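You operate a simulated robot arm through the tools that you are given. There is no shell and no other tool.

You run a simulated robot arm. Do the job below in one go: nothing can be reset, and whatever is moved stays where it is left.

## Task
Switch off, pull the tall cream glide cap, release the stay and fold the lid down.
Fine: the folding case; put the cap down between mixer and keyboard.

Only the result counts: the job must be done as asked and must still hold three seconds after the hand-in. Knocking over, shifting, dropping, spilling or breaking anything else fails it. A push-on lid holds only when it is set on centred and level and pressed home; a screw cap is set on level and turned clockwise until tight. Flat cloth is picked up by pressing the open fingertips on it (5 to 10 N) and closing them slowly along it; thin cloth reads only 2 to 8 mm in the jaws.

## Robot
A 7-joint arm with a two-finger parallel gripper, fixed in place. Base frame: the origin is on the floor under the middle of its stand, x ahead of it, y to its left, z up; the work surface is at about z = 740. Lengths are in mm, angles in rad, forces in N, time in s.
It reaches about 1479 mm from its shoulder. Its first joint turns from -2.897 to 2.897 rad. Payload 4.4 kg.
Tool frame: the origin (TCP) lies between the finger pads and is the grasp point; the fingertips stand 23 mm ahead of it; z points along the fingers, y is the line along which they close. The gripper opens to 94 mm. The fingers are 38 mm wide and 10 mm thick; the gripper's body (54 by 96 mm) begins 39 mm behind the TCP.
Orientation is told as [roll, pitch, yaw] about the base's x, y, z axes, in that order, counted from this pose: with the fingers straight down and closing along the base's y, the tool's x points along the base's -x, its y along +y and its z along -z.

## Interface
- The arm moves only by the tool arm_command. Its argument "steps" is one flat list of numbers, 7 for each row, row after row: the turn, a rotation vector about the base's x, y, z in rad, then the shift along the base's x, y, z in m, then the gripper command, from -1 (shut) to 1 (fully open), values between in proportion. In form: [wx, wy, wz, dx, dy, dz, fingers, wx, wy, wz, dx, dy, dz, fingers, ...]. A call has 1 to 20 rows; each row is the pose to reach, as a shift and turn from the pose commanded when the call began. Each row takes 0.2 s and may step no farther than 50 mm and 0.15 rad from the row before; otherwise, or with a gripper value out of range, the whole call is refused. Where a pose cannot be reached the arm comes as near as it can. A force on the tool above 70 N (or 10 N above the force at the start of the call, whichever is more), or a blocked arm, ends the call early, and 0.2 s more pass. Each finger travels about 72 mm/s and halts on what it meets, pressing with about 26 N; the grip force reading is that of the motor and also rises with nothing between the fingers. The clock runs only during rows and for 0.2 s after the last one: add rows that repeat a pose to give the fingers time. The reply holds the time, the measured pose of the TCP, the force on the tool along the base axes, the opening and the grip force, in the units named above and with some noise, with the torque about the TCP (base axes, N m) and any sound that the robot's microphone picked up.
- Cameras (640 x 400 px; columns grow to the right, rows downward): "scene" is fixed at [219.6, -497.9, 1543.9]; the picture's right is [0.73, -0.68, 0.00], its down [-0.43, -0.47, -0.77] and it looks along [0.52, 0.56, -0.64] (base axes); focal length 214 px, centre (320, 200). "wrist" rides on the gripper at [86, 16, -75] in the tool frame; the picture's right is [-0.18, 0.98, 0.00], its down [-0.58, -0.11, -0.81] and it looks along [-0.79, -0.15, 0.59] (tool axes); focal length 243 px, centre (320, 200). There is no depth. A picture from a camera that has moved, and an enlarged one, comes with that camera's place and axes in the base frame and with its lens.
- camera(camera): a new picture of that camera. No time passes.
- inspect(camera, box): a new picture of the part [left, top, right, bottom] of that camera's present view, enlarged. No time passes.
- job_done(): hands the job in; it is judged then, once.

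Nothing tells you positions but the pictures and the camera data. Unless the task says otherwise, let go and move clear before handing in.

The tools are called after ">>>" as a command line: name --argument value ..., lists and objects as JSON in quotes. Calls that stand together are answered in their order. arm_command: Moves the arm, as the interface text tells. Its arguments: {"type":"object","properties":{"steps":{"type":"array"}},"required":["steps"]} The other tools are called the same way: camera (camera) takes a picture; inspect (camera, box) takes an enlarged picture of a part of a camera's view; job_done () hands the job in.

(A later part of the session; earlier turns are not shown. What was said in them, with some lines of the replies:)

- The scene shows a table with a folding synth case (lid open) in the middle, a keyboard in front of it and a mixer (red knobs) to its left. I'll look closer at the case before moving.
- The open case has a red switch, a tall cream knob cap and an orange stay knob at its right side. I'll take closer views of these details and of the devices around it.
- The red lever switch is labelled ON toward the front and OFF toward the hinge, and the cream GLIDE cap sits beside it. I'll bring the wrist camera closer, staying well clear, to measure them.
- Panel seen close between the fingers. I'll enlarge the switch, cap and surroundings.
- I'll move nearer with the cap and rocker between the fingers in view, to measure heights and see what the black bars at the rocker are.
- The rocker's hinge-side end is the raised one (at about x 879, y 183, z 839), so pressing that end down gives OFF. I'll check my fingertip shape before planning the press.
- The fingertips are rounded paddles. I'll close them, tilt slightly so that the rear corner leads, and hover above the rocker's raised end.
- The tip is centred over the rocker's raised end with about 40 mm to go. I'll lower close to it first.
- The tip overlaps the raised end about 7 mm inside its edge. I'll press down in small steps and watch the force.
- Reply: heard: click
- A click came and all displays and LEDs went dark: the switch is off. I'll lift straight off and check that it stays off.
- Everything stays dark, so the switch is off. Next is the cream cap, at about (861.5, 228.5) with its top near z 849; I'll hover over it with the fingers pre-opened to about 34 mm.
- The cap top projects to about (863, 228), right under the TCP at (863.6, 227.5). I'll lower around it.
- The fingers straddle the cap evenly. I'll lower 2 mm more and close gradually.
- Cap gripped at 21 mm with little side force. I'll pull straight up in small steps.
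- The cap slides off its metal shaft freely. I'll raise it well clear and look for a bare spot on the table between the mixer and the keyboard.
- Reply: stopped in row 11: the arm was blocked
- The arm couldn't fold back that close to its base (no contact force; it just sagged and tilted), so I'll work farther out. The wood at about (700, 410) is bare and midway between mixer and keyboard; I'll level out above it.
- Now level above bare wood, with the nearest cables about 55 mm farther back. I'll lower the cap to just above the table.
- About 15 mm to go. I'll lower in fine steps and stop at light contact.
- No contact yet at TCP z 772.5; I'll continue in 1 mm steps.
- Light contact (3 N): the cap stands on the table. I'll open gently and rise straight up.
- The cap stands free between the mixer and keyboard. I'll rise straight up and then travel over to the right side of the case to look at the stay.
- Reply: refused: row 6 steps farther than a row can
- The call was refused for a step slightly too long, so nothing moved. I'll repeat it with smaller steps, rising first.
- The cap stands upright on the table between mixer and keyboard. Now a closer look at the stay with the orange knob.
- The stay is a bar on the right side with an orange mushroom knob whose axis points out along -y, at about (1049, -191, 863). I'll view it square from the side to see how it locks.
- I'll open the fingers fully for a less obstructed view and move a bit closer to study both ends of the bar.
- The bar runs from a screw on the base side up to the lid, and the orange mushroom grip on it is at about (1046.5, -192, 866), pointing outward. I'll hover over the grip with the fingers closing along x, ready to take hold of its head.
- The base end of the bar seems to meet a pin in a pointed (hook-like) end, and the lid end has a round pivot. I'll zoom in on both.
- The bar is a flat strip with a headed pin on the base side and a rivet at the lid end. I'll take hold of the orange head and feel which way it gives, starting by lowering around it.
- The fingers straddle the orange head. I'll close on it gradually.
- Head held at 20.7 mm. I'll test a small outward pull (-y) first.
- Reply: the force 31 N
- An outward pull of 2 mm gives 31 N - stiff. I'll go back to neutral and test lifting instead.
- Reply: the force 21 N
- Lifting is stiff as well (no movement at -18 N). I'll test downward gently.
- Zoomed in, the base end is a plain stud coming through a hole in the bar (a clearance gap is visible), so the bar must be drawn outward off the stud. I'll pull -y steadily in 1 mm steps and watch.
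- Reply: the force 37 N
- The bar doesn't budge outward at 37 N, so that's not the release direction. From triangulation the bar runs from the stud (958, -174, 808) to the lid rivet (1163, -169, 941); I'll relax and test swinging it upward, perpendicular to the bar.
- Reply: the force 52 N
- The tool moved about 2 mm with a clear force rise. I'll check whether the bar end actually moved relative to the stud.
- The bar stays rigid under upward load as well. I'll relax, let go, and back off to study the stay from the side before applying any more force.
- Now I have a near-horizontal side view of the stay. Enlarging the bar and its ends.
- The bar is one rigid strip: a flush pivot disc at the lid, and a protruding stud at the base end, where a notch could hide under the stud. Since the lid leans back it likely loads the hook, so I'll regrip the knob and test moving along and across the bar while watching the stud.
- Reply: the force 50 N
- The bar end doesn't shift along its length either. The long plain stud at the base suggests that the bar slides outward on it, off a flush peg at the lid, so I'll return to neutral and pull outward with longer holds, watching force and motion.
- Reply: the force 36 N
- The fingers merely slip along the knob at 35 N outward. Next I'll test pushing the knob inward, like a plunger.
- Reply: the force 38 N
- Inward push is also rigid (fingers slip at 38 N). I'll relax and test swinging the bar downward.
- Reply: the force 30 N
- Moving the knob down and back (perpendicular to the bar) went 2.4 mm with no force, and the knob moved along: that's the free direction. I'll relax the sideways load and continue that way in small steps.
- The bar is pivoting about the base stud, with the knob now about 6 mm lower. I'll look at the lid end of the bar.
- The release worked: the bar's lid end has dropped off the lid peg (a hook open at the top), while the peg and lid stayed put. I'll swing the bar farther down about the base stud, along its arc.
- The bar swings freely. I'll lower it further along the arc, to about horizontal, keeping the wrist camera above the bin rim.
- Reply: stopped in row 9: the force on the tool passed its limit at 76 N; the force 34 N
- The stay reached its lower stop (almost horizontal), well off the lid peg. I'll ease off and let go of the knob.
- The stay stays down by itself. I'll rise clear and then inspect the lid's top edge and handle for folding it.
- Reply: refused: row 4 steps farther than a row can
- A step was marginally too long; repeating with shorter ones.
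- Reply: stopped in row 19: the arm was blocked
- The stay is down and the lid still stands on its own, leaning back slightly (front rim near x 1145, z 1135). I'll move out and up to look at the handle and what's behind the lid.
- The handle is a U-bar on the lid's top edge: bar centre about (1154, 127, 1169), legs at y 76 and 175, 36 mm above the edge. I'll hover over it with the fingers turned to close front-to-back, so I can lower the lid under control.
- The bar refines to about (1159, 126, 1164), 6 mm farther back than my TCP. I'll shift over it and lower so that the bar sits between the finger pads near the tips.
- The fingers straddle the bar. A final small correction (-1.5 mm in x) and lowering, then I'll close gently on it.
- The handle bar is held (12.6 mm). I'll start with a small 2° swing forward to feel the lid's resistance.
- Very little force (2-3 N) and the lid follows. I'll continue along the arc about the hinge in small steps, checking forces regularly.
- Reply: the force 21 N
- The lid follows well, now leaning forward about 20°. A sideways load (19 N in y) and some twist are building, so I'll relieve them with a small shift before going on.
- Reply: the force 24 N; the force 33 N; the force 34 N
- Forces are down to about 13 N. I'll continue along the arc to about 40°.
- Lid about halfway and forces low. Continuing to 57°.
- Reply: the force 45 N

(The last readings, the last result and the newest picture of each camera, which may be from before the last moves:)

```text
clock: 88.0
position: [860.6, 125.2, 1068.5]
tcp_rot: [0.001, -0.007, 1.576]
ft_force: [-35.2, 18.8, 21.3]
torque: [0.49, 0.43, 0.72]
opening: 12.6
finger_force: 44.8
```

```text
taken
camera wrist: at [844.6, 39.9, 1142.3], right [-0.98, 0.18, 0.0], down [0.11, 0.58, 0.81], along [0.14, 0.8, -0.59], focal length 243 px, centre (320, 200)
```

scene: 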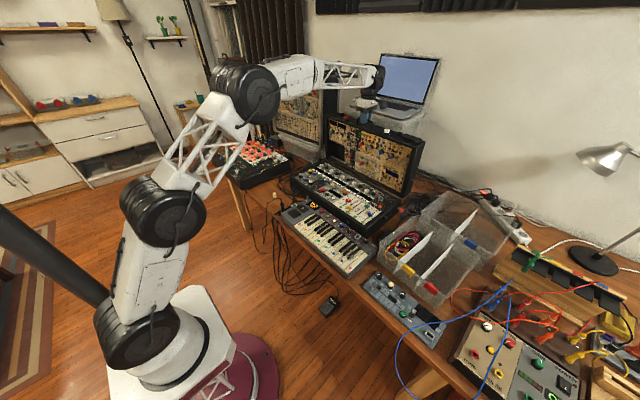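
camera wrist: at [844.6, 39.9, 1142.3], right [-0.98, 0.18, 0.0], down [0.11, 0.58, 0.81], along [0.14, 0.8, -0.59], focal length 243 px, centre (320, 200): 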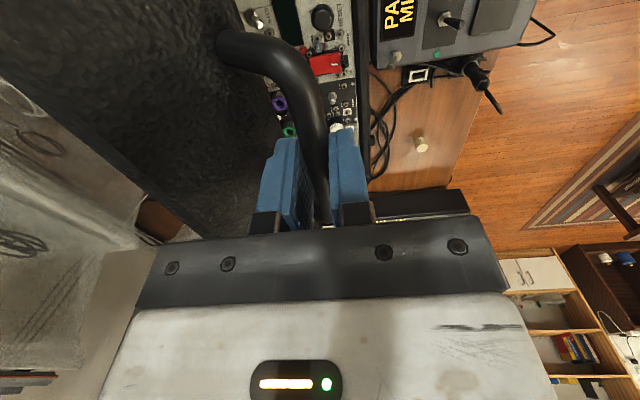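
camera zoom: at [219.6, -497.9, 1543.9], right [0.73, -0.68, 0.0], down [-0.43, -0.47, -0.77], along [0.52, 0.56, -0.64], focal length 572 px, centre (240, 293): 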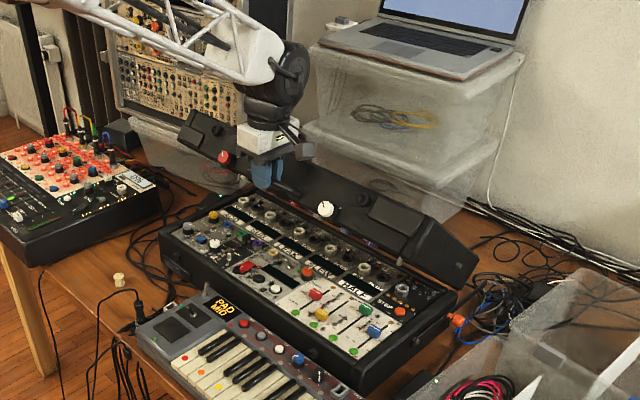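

The radial load is building (about 40 N outward), so my arc radius is slightly small. I'll relieve it outward before continuing.

>>> arm_command --steps '[0, 0, 0, -0.0008, 0.0002, 0.0007, -0.85, 0, 0, 0, -0.0014, 0.0003, 0.0012, -0.85, 0, 0, 0, -0.0014, 0.0003, 0.0012, -0.85, 0, 0, 0, -0.0014, 0.0003, 0.0012, -0.85, 0, 0, 0, -0.0014, 0.0003, 0.0012, -0.85]'

```text
clock: 89.2
position: [860.8, 126.3, 1068.6]
tcp_rot: [0.001, -0.004, 1.577]
ft_force: [9.2, 18.1, -19.3]
torque: [0.11, 0.0, 0.82]
opening: 12.7
finger_force: 44.9
```

Overcorrected slightly, so the hinge is about 2 mm nearer than I assumed. I'll use the refined centre (1107.7, 838) and continue down.

>>> arm_command --steps '[0, 0, 0.003, -0.0089, 0.0003, -0.0113, -0.85, 0, 0, 0.004, -0.0176, 0.0003, -0.0227, -0.85, 0, 0, 0.004, -0.0258, 0.0003, -0.0345, -0.85, 0, 0, 0.004, -0.0335, 0.0003, -0.0467, -0.85, 0, 0, 0.004, -0.0407, 0.0003, -0.0592, -0.85, 0, 0, 0.004, -0.0407, 0.0003, -0.0592, -0.85]'

>>> inspect --camera "scene" --box '[270, 90, 430, 240]'

```text
clock: 90.6
position: [818.2, 126.8, 1009.0]
tcp_rot: [0.0, -0.005, 1.583]
ft_force: [-27.6, -11.0, 3.2]
torque: [-0.25, 0.47, 0.22]
opening: 12.8
finger_force: 45.2
```

```text
2.67 times, centred on (350, 165) of scene
camera zoom: at [219.6, -497.9, 1543.9], right [0.73, -0.68, 0.0], down [-0.43, -0.47, -0.77], along [0.52, 0.56, -0.64], focal length 572 px, centre (240, 293)
```

zoom: 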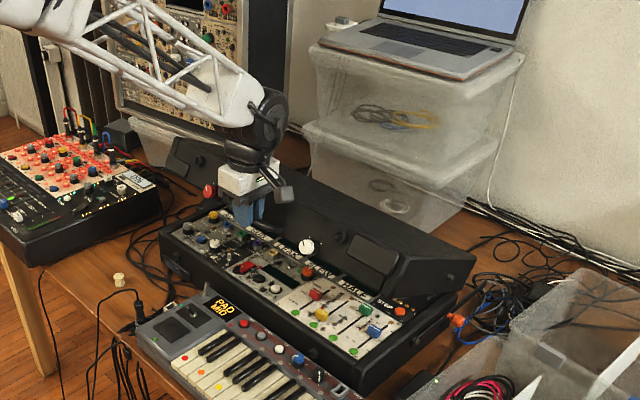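

>>> arm_command --steps '[0, 0, 0, -0.0071, -0.0002, -0.0126, -0.85, 0, -0.03, 0, -0.0135, -0.0002, -0.0256, -0.85, 0, -0.05, 0, -0.0193, -0.0002, -0.0389, -0.85, 0, -0.08, 0, -0.0245, -0.0002, -0.0524, -0.85, 0, -0.1, 0, -0.0291, -0.0002, -0.0662, -0.85, 0, -0.1, 0, -0.0291, -0.0002, -0.0662, -0.85]'

>>> inspect --camera "scene" --box '[270, 90, 430, 240]'

>>> camera --camera "wrist"

```text
clock: 92.0
position: [789.7, 127.1, 941.8]
tcp_rot: [-0.098, -0.003, 1.583]
ft_force: [-40.0, -1.3, 0.4]
torque: [0.27, 0.56, 0.41]
opening: 12.6
finger_force: 44.7
```

```text
2.67 times, centred on (350, 165) of scene
camera zoom: at [219.6, -497.9, 1543.9], right [0.73, -0.68, 0.0], down [-0.43, -0.47, -0.77], along [0.52, 0.56, -0.64], focal length 572 px, centre (240, 293)
```

zoom: 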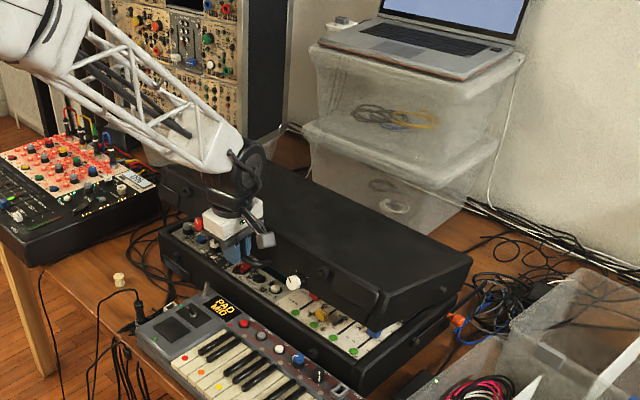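

```text
taken
camera wrist: at [766.3, 40.0, 1015.0], right [-0.98, 0.17, -0.1], down [0.02, 0.58, 0.82], along [0.2, 0.8, -0.57], focal length 243 px, centre (320, 200)
```

wrist: 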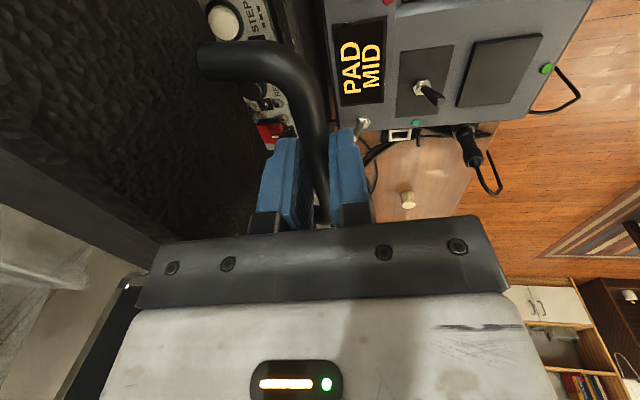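

Two-thirds down the last part; the load is mostly -x (radial). I'll ease outward a little and hold.

>>> arm_command --steps '[0, -0.01, 0, -0.0006, 0, 0, -0.85, 0, -0.02, 0, -0.001, 0, 0, -0.85, 0, -0.03, 0, -0.0013, 0, 0, -0.85, 0, -0.03, 0, -0.0013, 0, 0, -0.85, 0, -0.03, 0, -0.0013, 0, 0, -0.85]'

```text
clock: 93.2
position: [788.3, 125.8, 943.5]
tcp_rot: [-0.13, -0.006, 1.582]
ft_force: [-13.6, 16.0, -6.8]
torque: [-0.06, 0.14, 0.3]
opening: 12.6
finger_force: 45.1
```

>>> arm_command --steps '[0, -0.01, 0, -0.0022, 0.0002, -0.007, -0.85, 0, -0.02, 0, -0.0042, 0.0002, -0.0139, -0.85, 0, -0.03, 0, -0.0059, 0.0002, -0.0209, -0.85, 0, -0.04, 0, -0.0075, 0.0002, -0.0279, -0.85, 0, -0.05, 0, -0.0089, 0.0002, -0.035, -0.85, 0, -0.05, 0, -0.0101, 0.0002, -0.0421, -0.85, 0, -0.05, 0, -0.0101, 0.0002, -0.0421, -0.85]'

>>> inspect --camera "scene" --box '[270, 90, 430, 240]'

>>> camera --camera "wrist"

```text
clock: 94.8
position: [778.7, 126.1, 900.2]
tcp_rot: [-0.18, -0.002, 1.584]
ft_force: [-2.4, 11.7, -10.3]
torque: [0.36, 0.0, 0.54]
opening: 13.0
finger_force: 45.2
```

```text
2.67 times, centred on (350, 165) of scene
camera zoom: at [219.6, -497.9, 1543.9], right [0.73, -0.68, 0.0], down [-0.43, -0.47, -0.77], along [0.52, 0.56, -0.64], focal length 572 px, centre (240, 293)
```

zoom: 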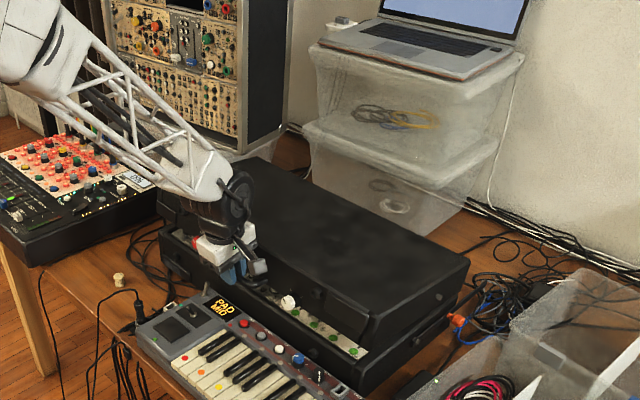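

```text
taken
camera wrist: at [749.7, 39.8, 970.9], right [-0.97, 0.17, -0.17], down [-0.04, 0.58, 0.82], along [0.24, 0.8, -0.55], focal length 243 px, centre (320, 200)
```

wrist: 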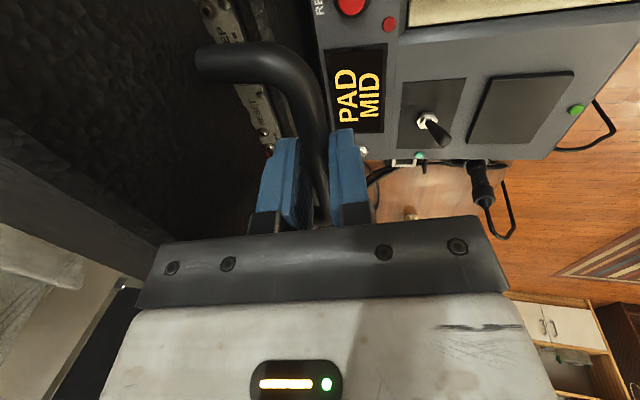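

About 6° left. I'll keep lowering in small steps and watch for the upward reaction when the lid meets the base.

>>> arm_command --steps '[0, 0, 0, -0.001, -0.0002, -0.007, -0.85, 0, 0, 0, -0.0018, -0.0002, -0.0143, -0.85, 0, 0, 0, -0.0024, -0.0002, -0.02, -0.85, 0, 0, 0, -0.0024, -0.0002, -0.02, -0.85]'

>>> inspect --camera "scene" --box '[290, 140, 420, 240]'

```text
clock: 95.8
position: [775.4, 125.3, 881.5]
tcp_rot: [-0.178, -0.004, 1.583]
ft_force: [-22.2, -3.7, -2.5]
torque: [-0.71, -1.63, -0.1]
opening: 12.8
finger_force: 45.2
```

```text
4.00 times, centred on (355, 190) of scene
camera zoom: at [219.6, -497.9, 1543.9], right [0.73, -0.68, 0.0], down [-0.43, -0.47, -0.77], along [0.52, 0.56, -0.64], focal length 858 px, centre (180, 240)
```

zoom: 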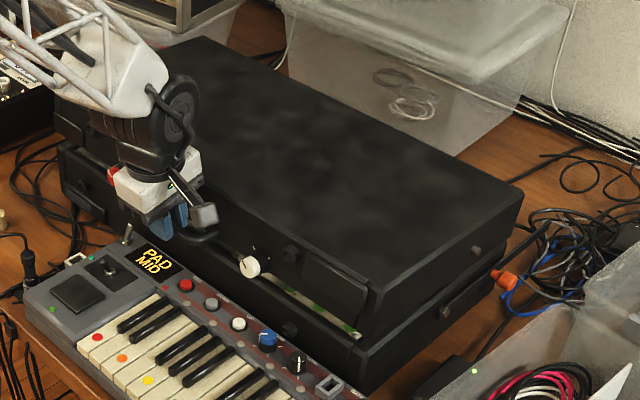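

A twisting torque has appeared, so the gripper body is probably touching the lid's front edge. I'll tilt the tool a bit more (body toward the robot) about the bar to clear it.

>>> arm_command --steps '[0, -0.04, 0, -0.0007, 0.0001, 0.0003, -0.85, 0, -0.08, 0, -0.0014, 0.0001, 0.0003, -0.85, 0, -0.12, 0, -0.0021, 0.0001, 0.0003, -0.85, 0, -0.12, 0, -0.0021, 0.0001, 0.0003, -0.85, 0, -0.12, 0, -0.0021, 0.0001, 0.0003, -0.85]'

>>> inspect --camera "scene" --box '[290, 140, 420, 240]'

>>> camera --camera "wrist"

```text
clock: 97.0
position: [774.3, 126.0, 881.2]
tcp_rot: [-0.299, -0.001, 1.584]
ft_force: [-11.9, -23.3, -8.2]
torque: [-0.47, 0.0, 0.41]
opening: 12.7
finger_force: 44.9
```

```text
4.00 times, centred on (355, 190) of scene
camera zoom: at [219.6, -497.9, 1543.9], right [0.73, -0.68, 0.0], down [-0.43, -0.47, -0.77], along [0.52, 0.56, -0.64], focal length 858 px, centre (180, 240)
```

zoom: 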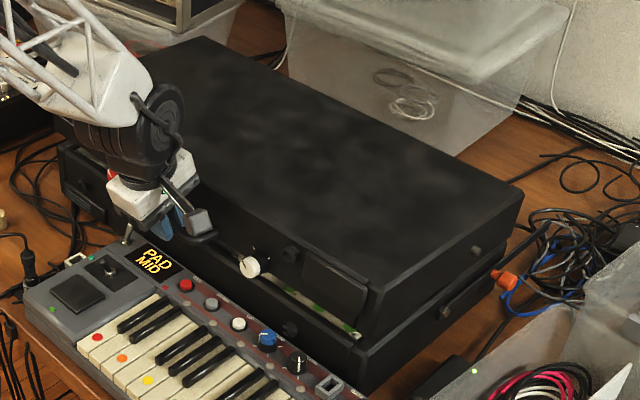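

```text
taken
camera wrist: at [737.3, 39.8, 948.0], right [-0.94, 0.17, -0.29], down [-0.14, 0.58, 0.8], along [0.31, 0.8, -0.52], focal length 243 px, centre (320, 200)
```

wrist: 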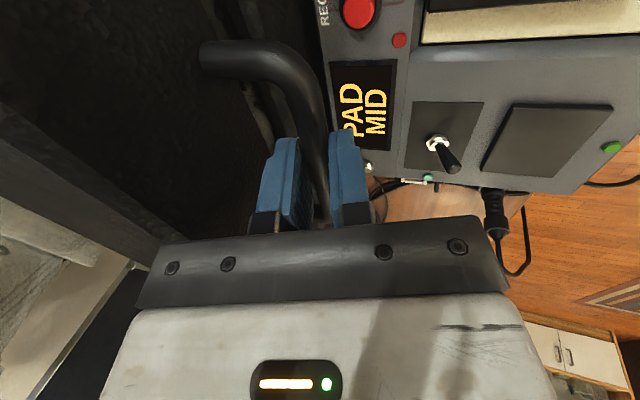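

Torque gone; the arm accepts this tilt. I'll lower the last bit in 3 mm steps.

>>> arm_command --steps '[0, -0.02, 0, -0.0006, -0.0003, -0.003, -0.85, 0, -0.04, 0, -0.001, -0.0003, -0.006, -0.85, 0, -0.06, 0, -0.0014, -0.0003, -0.009, -0.85, 0, -0.06, 0, -0.0014, -0.0003, -0.009, -0.85]'

>>> inspect --camera "scene" --box '[290, 140, 420, 240]'

```text
clock: 98.0
position: [772.5, 126.1, 871.9]
tcp_rot: [-0.36, -0.003, 1.583]
ft_force: [-2.6, -0.6, -11.9]
torque: [0.46, 0.15, 0.5]
opening: 12.7
finger_force: 45.4
```

```text
4.00 times, centred on (355, 190) of scene
camera zoom: at [219.6, -497.9, 1543.9], right [0.73, -0.68, 0.0], down [-0.43, -0.47, -0.77], along [0.52, 0.56, -0.64], focal length 858 px, centre (180, 240)
```

zoom: 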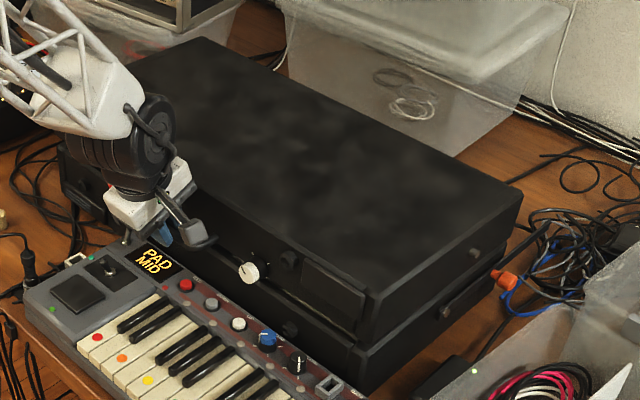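

Almost shut. Continuing downward in 2 mm steps until I feel the base.

>>> arm_command --steps '[0, 0, 0, -0.0002, -0.0002, -0.002, -0.85, 0, 0, 0, -0.0003, -0.0002, -0.004, -0.85, 0, 0, 0, -0.0003, -0.0002, -0.004, -0.85]'

>>> inspect --camera "scene" --box '[290, 140, 420, 240]'

```text
clock: 98.8
position: [772.4, 125.7, 869.2]
tcp_rot: [-0.36, -0.001, 1.584]
ft_force: [4.3, 16.1, -9.8]
torque: [0.27, -0.07, 0.4]
opening: 12.8
finger_force: 44.8
```

```text
4.00 times, centred on (355, 190) of scene
camera zoom: at [219.6, -497.9, 1543.9], right [0.73, -0.68, 0.0], down [-0.43, -0.47, -0.77], along [0.52, 0.56, -0.64], focal length 858 px, centre (180, 240)
```

zoom: 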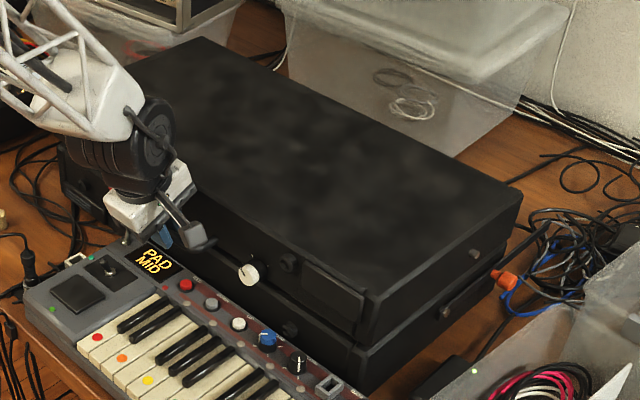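

>>> arm_command --steps '[0, 0, 0, -0.0002, 0.0002, -0.002, -0.85, 0, 0, 0, -0.0003, 0.0002, -0.004, -0.85, 0, 0, 0, -0.0003, 0.0002, -0.004, -0.85]'

>>> inspect --camera "scene" --box '[350, 195, 420, 240]'

```text
clock: 99.6
position: [771.9, 125.8, 864.1]
tcp_rot: [-0.359, -0.001, 1.583]
ft_force: [3.3, 19.4, -11.5]
torque: [-0.15, -0.02, 0.29]
opening: 12.7
finger_force: 44.8
```

```text
8.89 times, centred on (385, 218) of scene
camera zoom: at [219.6, -497.9, 1543.9], right [0.73, -0.68, 0.0], down [-0.43, -0.47, -0.77], along [0.52, 0.56, -0.64], focal length 1906 px, centre (-258, 44)
```

zoom: 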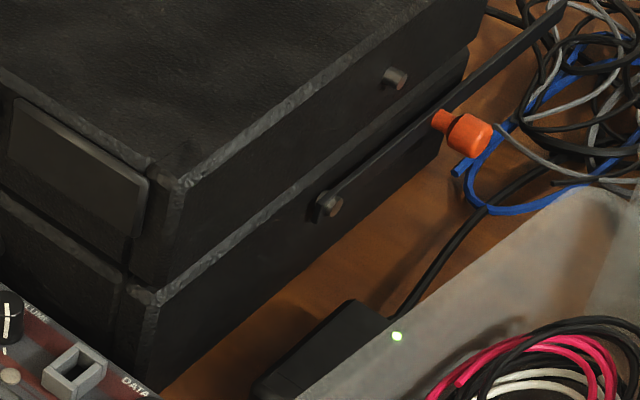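

>>> arm_command --steps '[0, 0, 0, 0, 0.0003, -0.002, -0.85, 0, 0, 0, 0, 0.0003, -0.004, -0.85, 0, 0, 0, 0, 0.0003, -0.004, -0.85]'

>>> inspect --camera "scene" --box '[350, 195, 420, 240]'

```text
clock: 100.4
position: [771.4, 125.8, 861.0]
tcp_rot: [-0.357, -0.002, 1.581]
ft_force: [-0.6, -3.4, -8.4]
torque: [-0.69, 0.01, 0.22]
opening: 12.6
finger_force: 44.9
```

```text
8.89 times, centred on (385, 218) of scene
camera zoom: at [219.6, -497.9, 1543.9], right [0.73, -0.68, 0.0], down [-0.43, -0.47, -0.77], along [0.52, 0.56, -0.64], focal length 1906 px, centre (-258, 44)
```

zoom: 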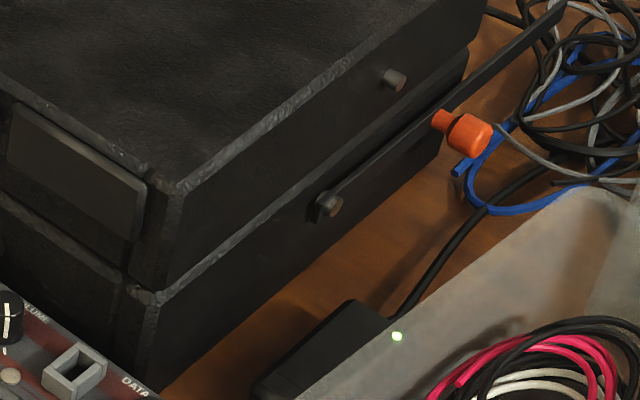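

>>> arm_command --steps '[0, 0, 0, 0, 0, -0.002, -0.85, 0, 0, 0, 0, 0, -0.003, -0.85, 0, 0, 0, 0, 0, -0.003, -0.85]'

>>> inspect --camera "scene" --box '[350, 195, 420, 240]'

>>> camera --camera "wrist"

```text
clock: 101.2
position: [772.2, 126.3, 858.9]
tcp_rot: [-0.361, 0.0, 1.582]
ft_force: [-19.5, -8.0, 32.5]
torque: [-0.24, 0.14, 0.33]
opening: 13.0
finger_force: 45.1
```

```text
8.89 times, centred on (385, 218) of scene
camera zoom: at [219.6, -497.9, 1543.9], right [0.73, -0.68, 0.0], down [-0.43, -0.47, -0.77], along [0.52, 0.56, -0.64], focal length 1906 px, centre (-258, 44)
```

zoom: 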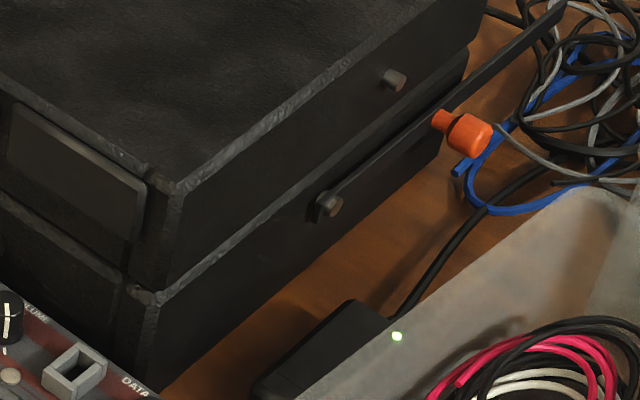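

```text
taken
camera wrist: at [731.4, 40.1, 923.1], right [-0.92, 0.17, -0.35], down [-0.19, 0.58, 0.79], along [0.34, 0.8, -0.5], focal length 243 px, centre (320, 200)
```

wrist: 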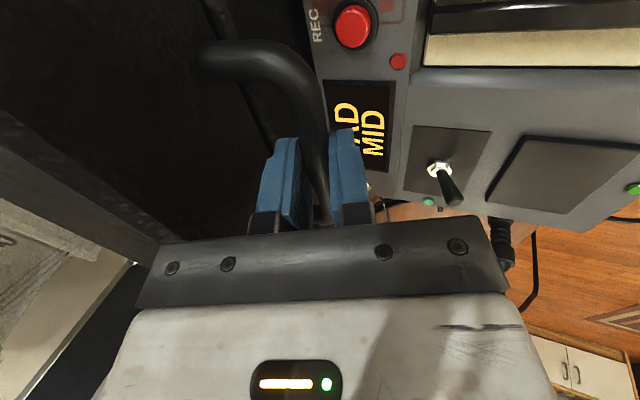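

Upward reaction of 32 N: the lid has met the base. I'll relax the load, open the fingers slightly around the bar, and check that nothing springs back.

>>> arm_command --steps '[0, 0, 0, 0.0, 0.0001, 0.001, -0.85, 0, 0, 0, 0.0, 0.0001, 0.0015, -0.85, 0, 0, 0, 0, 0.0001, 0.0015, -0.85, 0, 0, 0, 0, 0.0001, 0.0015, -0.85, 0, 0, 0, 0, 0.0001, 0.0015, -0.7, 0, 0, 0, 0, 0.0001, 0.0015, -0.6, 0, 0, 0, 0, 0.0001, 0.0015, -0.5, 0, 0, 0, 0, 0.0001, 0.0015, -0.5]'

>>> camera --camera "wrist"

>>> inspect --camera "scene" --box '[290, 140, 420, 240]'

```text
clock: 103.0
position: [771.8, 126.0, 858.7]
tcp_rot: [-0.36, -0.001, 1.584]
ft_force: [-0.9, -0.3, 0.0]
torque: [-0.01, -0.01, -0.01]
opening: 23.5
finger_force: 0.0
```

```text
taken
camera wrist: at [731.0, 40.2, 923.3], right [-0.92, 0.17, -0.34], down [-0.19, 0.58, 0.79], along [0.34, 0.8, -0.5], focal length 243 px, centre (320, 200)
```

wrist: 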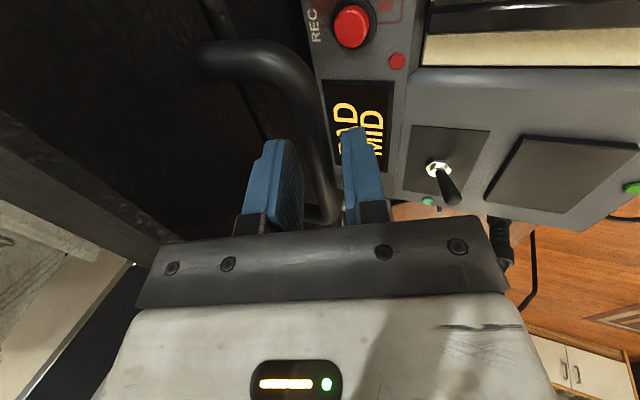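

```text
4.00 times, centred on (355, 190) of scene
camera zoom: at [219.6, -497.9, 1543.9], right [0.73, -0.68, 0.0], down [-0.43, -0.47, -0.77], along [0.52, 0.56, -0.64], focal length 858 px, centre (180, 240)
```

zoom: 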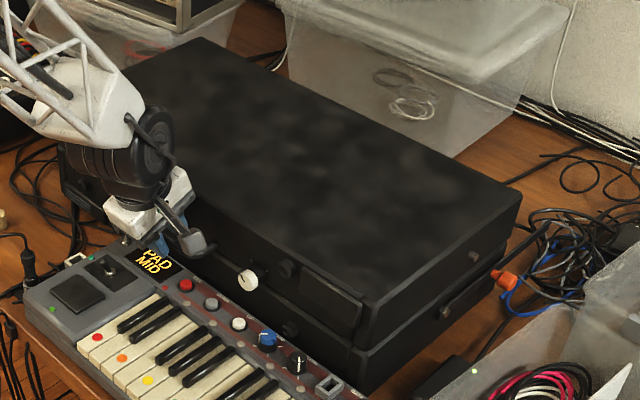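

The bar is free and the lid stays shut. I'll withdraw along the finger direction first, then rise and level out away from the case.

>>> arm_command --steps '[0, 0, 0, -0.003, 0, 0.008, -0.45, 0, 0, 0, -0.006, 0, 0.016, -0.4, 0, 0, 0, -0.009, 0, 0.026, -0.4, 0, 0, 0, -0.01, 0, 0.04, -0.4, 0, 0.04, 0, -0.008, 0, 0.06, -0.4, 0, 0.1, 0, 0, 0, 0.09, -0.4, 0, 0.16, 0, 0.01, 0, 0.12, -0.4, 0, 0.22, 0, 0.02, 0, 0.16, -0.4, 0, 0.28, 0, 0.035, 0, 0.2, -0.4, 0, 0.34, 0, 0.05, 0, 0.24, -0.4, 0, 0.36, 0, 0.07, 0, 0.28, -0.4, 0, 0.36, 0, 0.07, 0, 0.28, -0.4]'

>>> camera --camera "scene"

>>> inspect --camera "scene" --box '[250, 140, 440, 260]'

>>> camera --camera "wrist"

```text
clock: 105.6
position: [843.9, 123.9, 1138.2]
tcp_rot: [0.002, -0.006, 1.582]
ft_force: [-0.7, -1.0, -0.8]
torque: [0.0, 0.0, 0.02]
opening: 28.1
finger_force: 0.1
```

```text
taken
```

scene: 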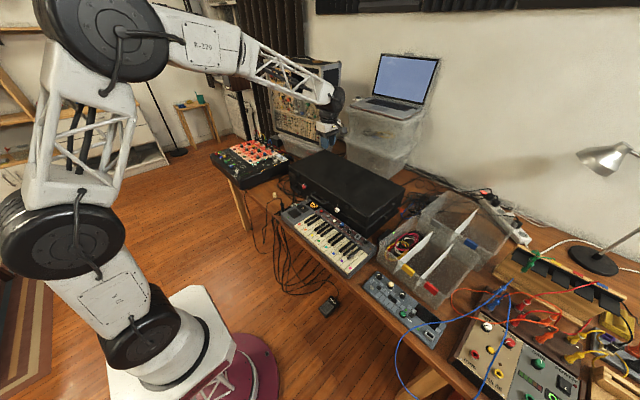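

```text
3.33 times, centred on (345, 200) of scene
camera zoom: at [219.6, -497.9, 1543.9], right [0.73, -0.68, 0.0], down [-0.43, -0.47, -0.77], along [0.52, 0.56, -0.64], focal length 715 px, centre (237, 200)
```

zoom: 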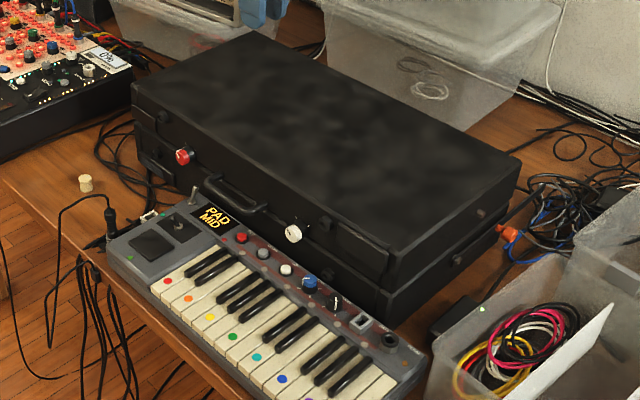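

```text
taken
camera wrist: at [828.9, 38.0, 1212.7], right [-0.98, 0.17, 0.0], down [0.1, 0.58, 0.81], along [0.14, 0.8, -0.59], focal length 243 px, centre (320, 200)
```

wrist: 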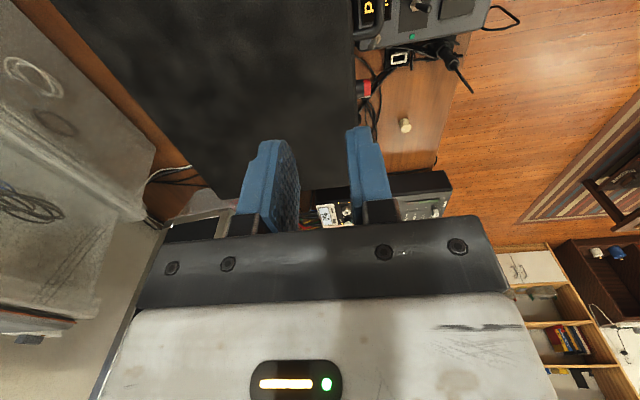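

The case is closed, the stay hangs at its side, and the cap stands between mixer and keyboard. I'll check the lid seam and the cap closely.

>>> inspect --camera "scene" --box '[335, 195, 410, 245]'

>>> inspect --camera "scene" --box '[280, 165, 340, 210]'

>>> inspect --camera "scene" --box '[255, 180, 295, 210]'

>>> inspect --camera "scene" --box '[380, 180, 460, 260]'

```text
8.00 times, centred on (372, 220) of scene
camera zoom: at [219.6, -497.9, 1543.9], right [0.73, -0.68, 0.0], down [-0.43, -0.47, -0.77], along [0.52, 0.56, -0.64], focal length 1716 px, centre (-100, 40)
```

zoom: 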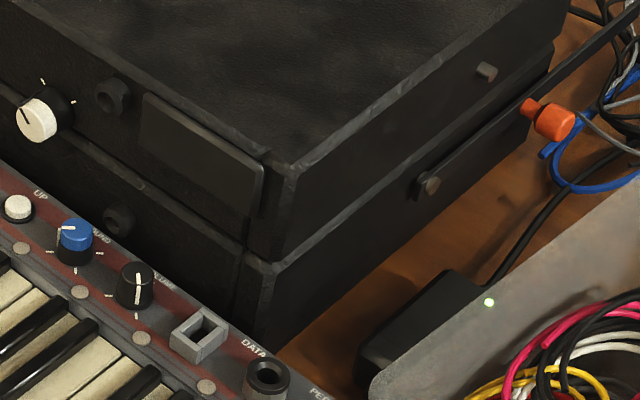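

```text
8.89 times, centred on (310, 188) of scene
camera zoom: at [219.6, -497.9, 1543.9], right [0.73, -0.68, 0.0], down [-0.43, -0.47, -0.77], along [0.52, 0.56, -0.64], focal length 1906 px, centre (409, 311)
```

zoom: 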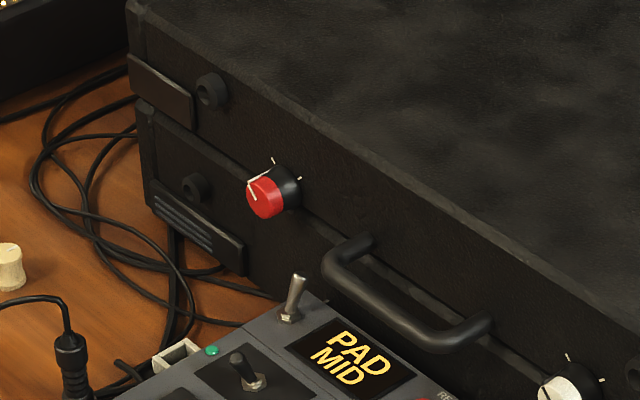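

```text
13.33 times, centred on (275, 195) of scene
camera zoom: at [219.6, -497.9, 1543.9], right [0.73, -0.68, 0.0], down [-0.43, -0.47, -0.77], along [0.52, 0.56, -0.64], focal length 2860 px, centre (920, 267)
```

zoom: 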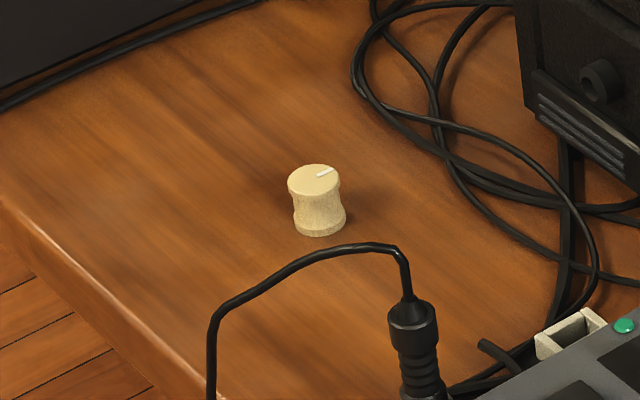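

```text
5.00 times, centred on (420, 220) of scene
camera zoom: at [219.6, -497.9, 1543.9], right [0.73, -0.68, 0.0], down [-0.43, -0.47, -0.77], along [0.52, 0.56, -0.64], focal length 1072 px, centre (-180, 100)
```

zoom: 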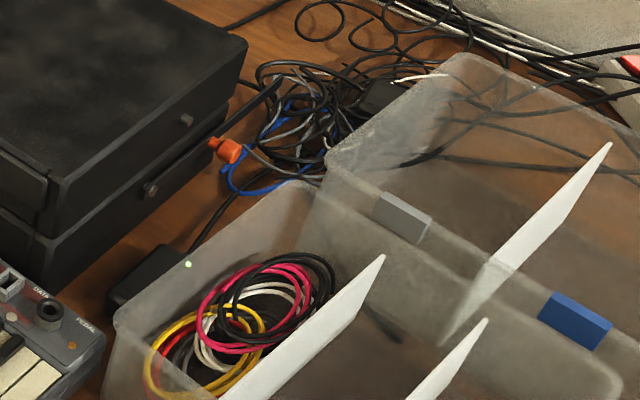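

Everything checks out. The displays went dark at the switch press and the lid is shut with a tight, even seam. The stay hangs off its peg, the cream cap stands upright on the table between mixer and keyboard, and the gripper is empty and clear. I'm handing in.

>>> job_done

```text
The job is handed in.
```

The job is finished and handed in, but I haven't been told how it was judged.

- **Switch:** I pressed the red rocker to OFF. It clicked, and the displays and lights went dark and stayed dark until the lid covered them.
- **Cap:** I pulled off the cream GLIDE cap. It is standing upright on bare wood between the mixer and the keyboard.
- **Stay:** It releases by swinging the orange knob down. While finding that out I pushed the knob in other directions with about 35–50 N, and once hit the 70 N limit when the bar reached its lower stop. I saw no damage. The bar is now down and clear of the lid.
- **Lid:** I lowered it by its handle until it met the base. The seam looks tight and even, and the lid stayed shut when I let go.

The gripper is empty and about 200 mm above the closed lid. In the final pictures nothing else looks shifted or knocked over. The keyboard cable was in a different position for a moment while I carried the cap, then went back to its original shape.
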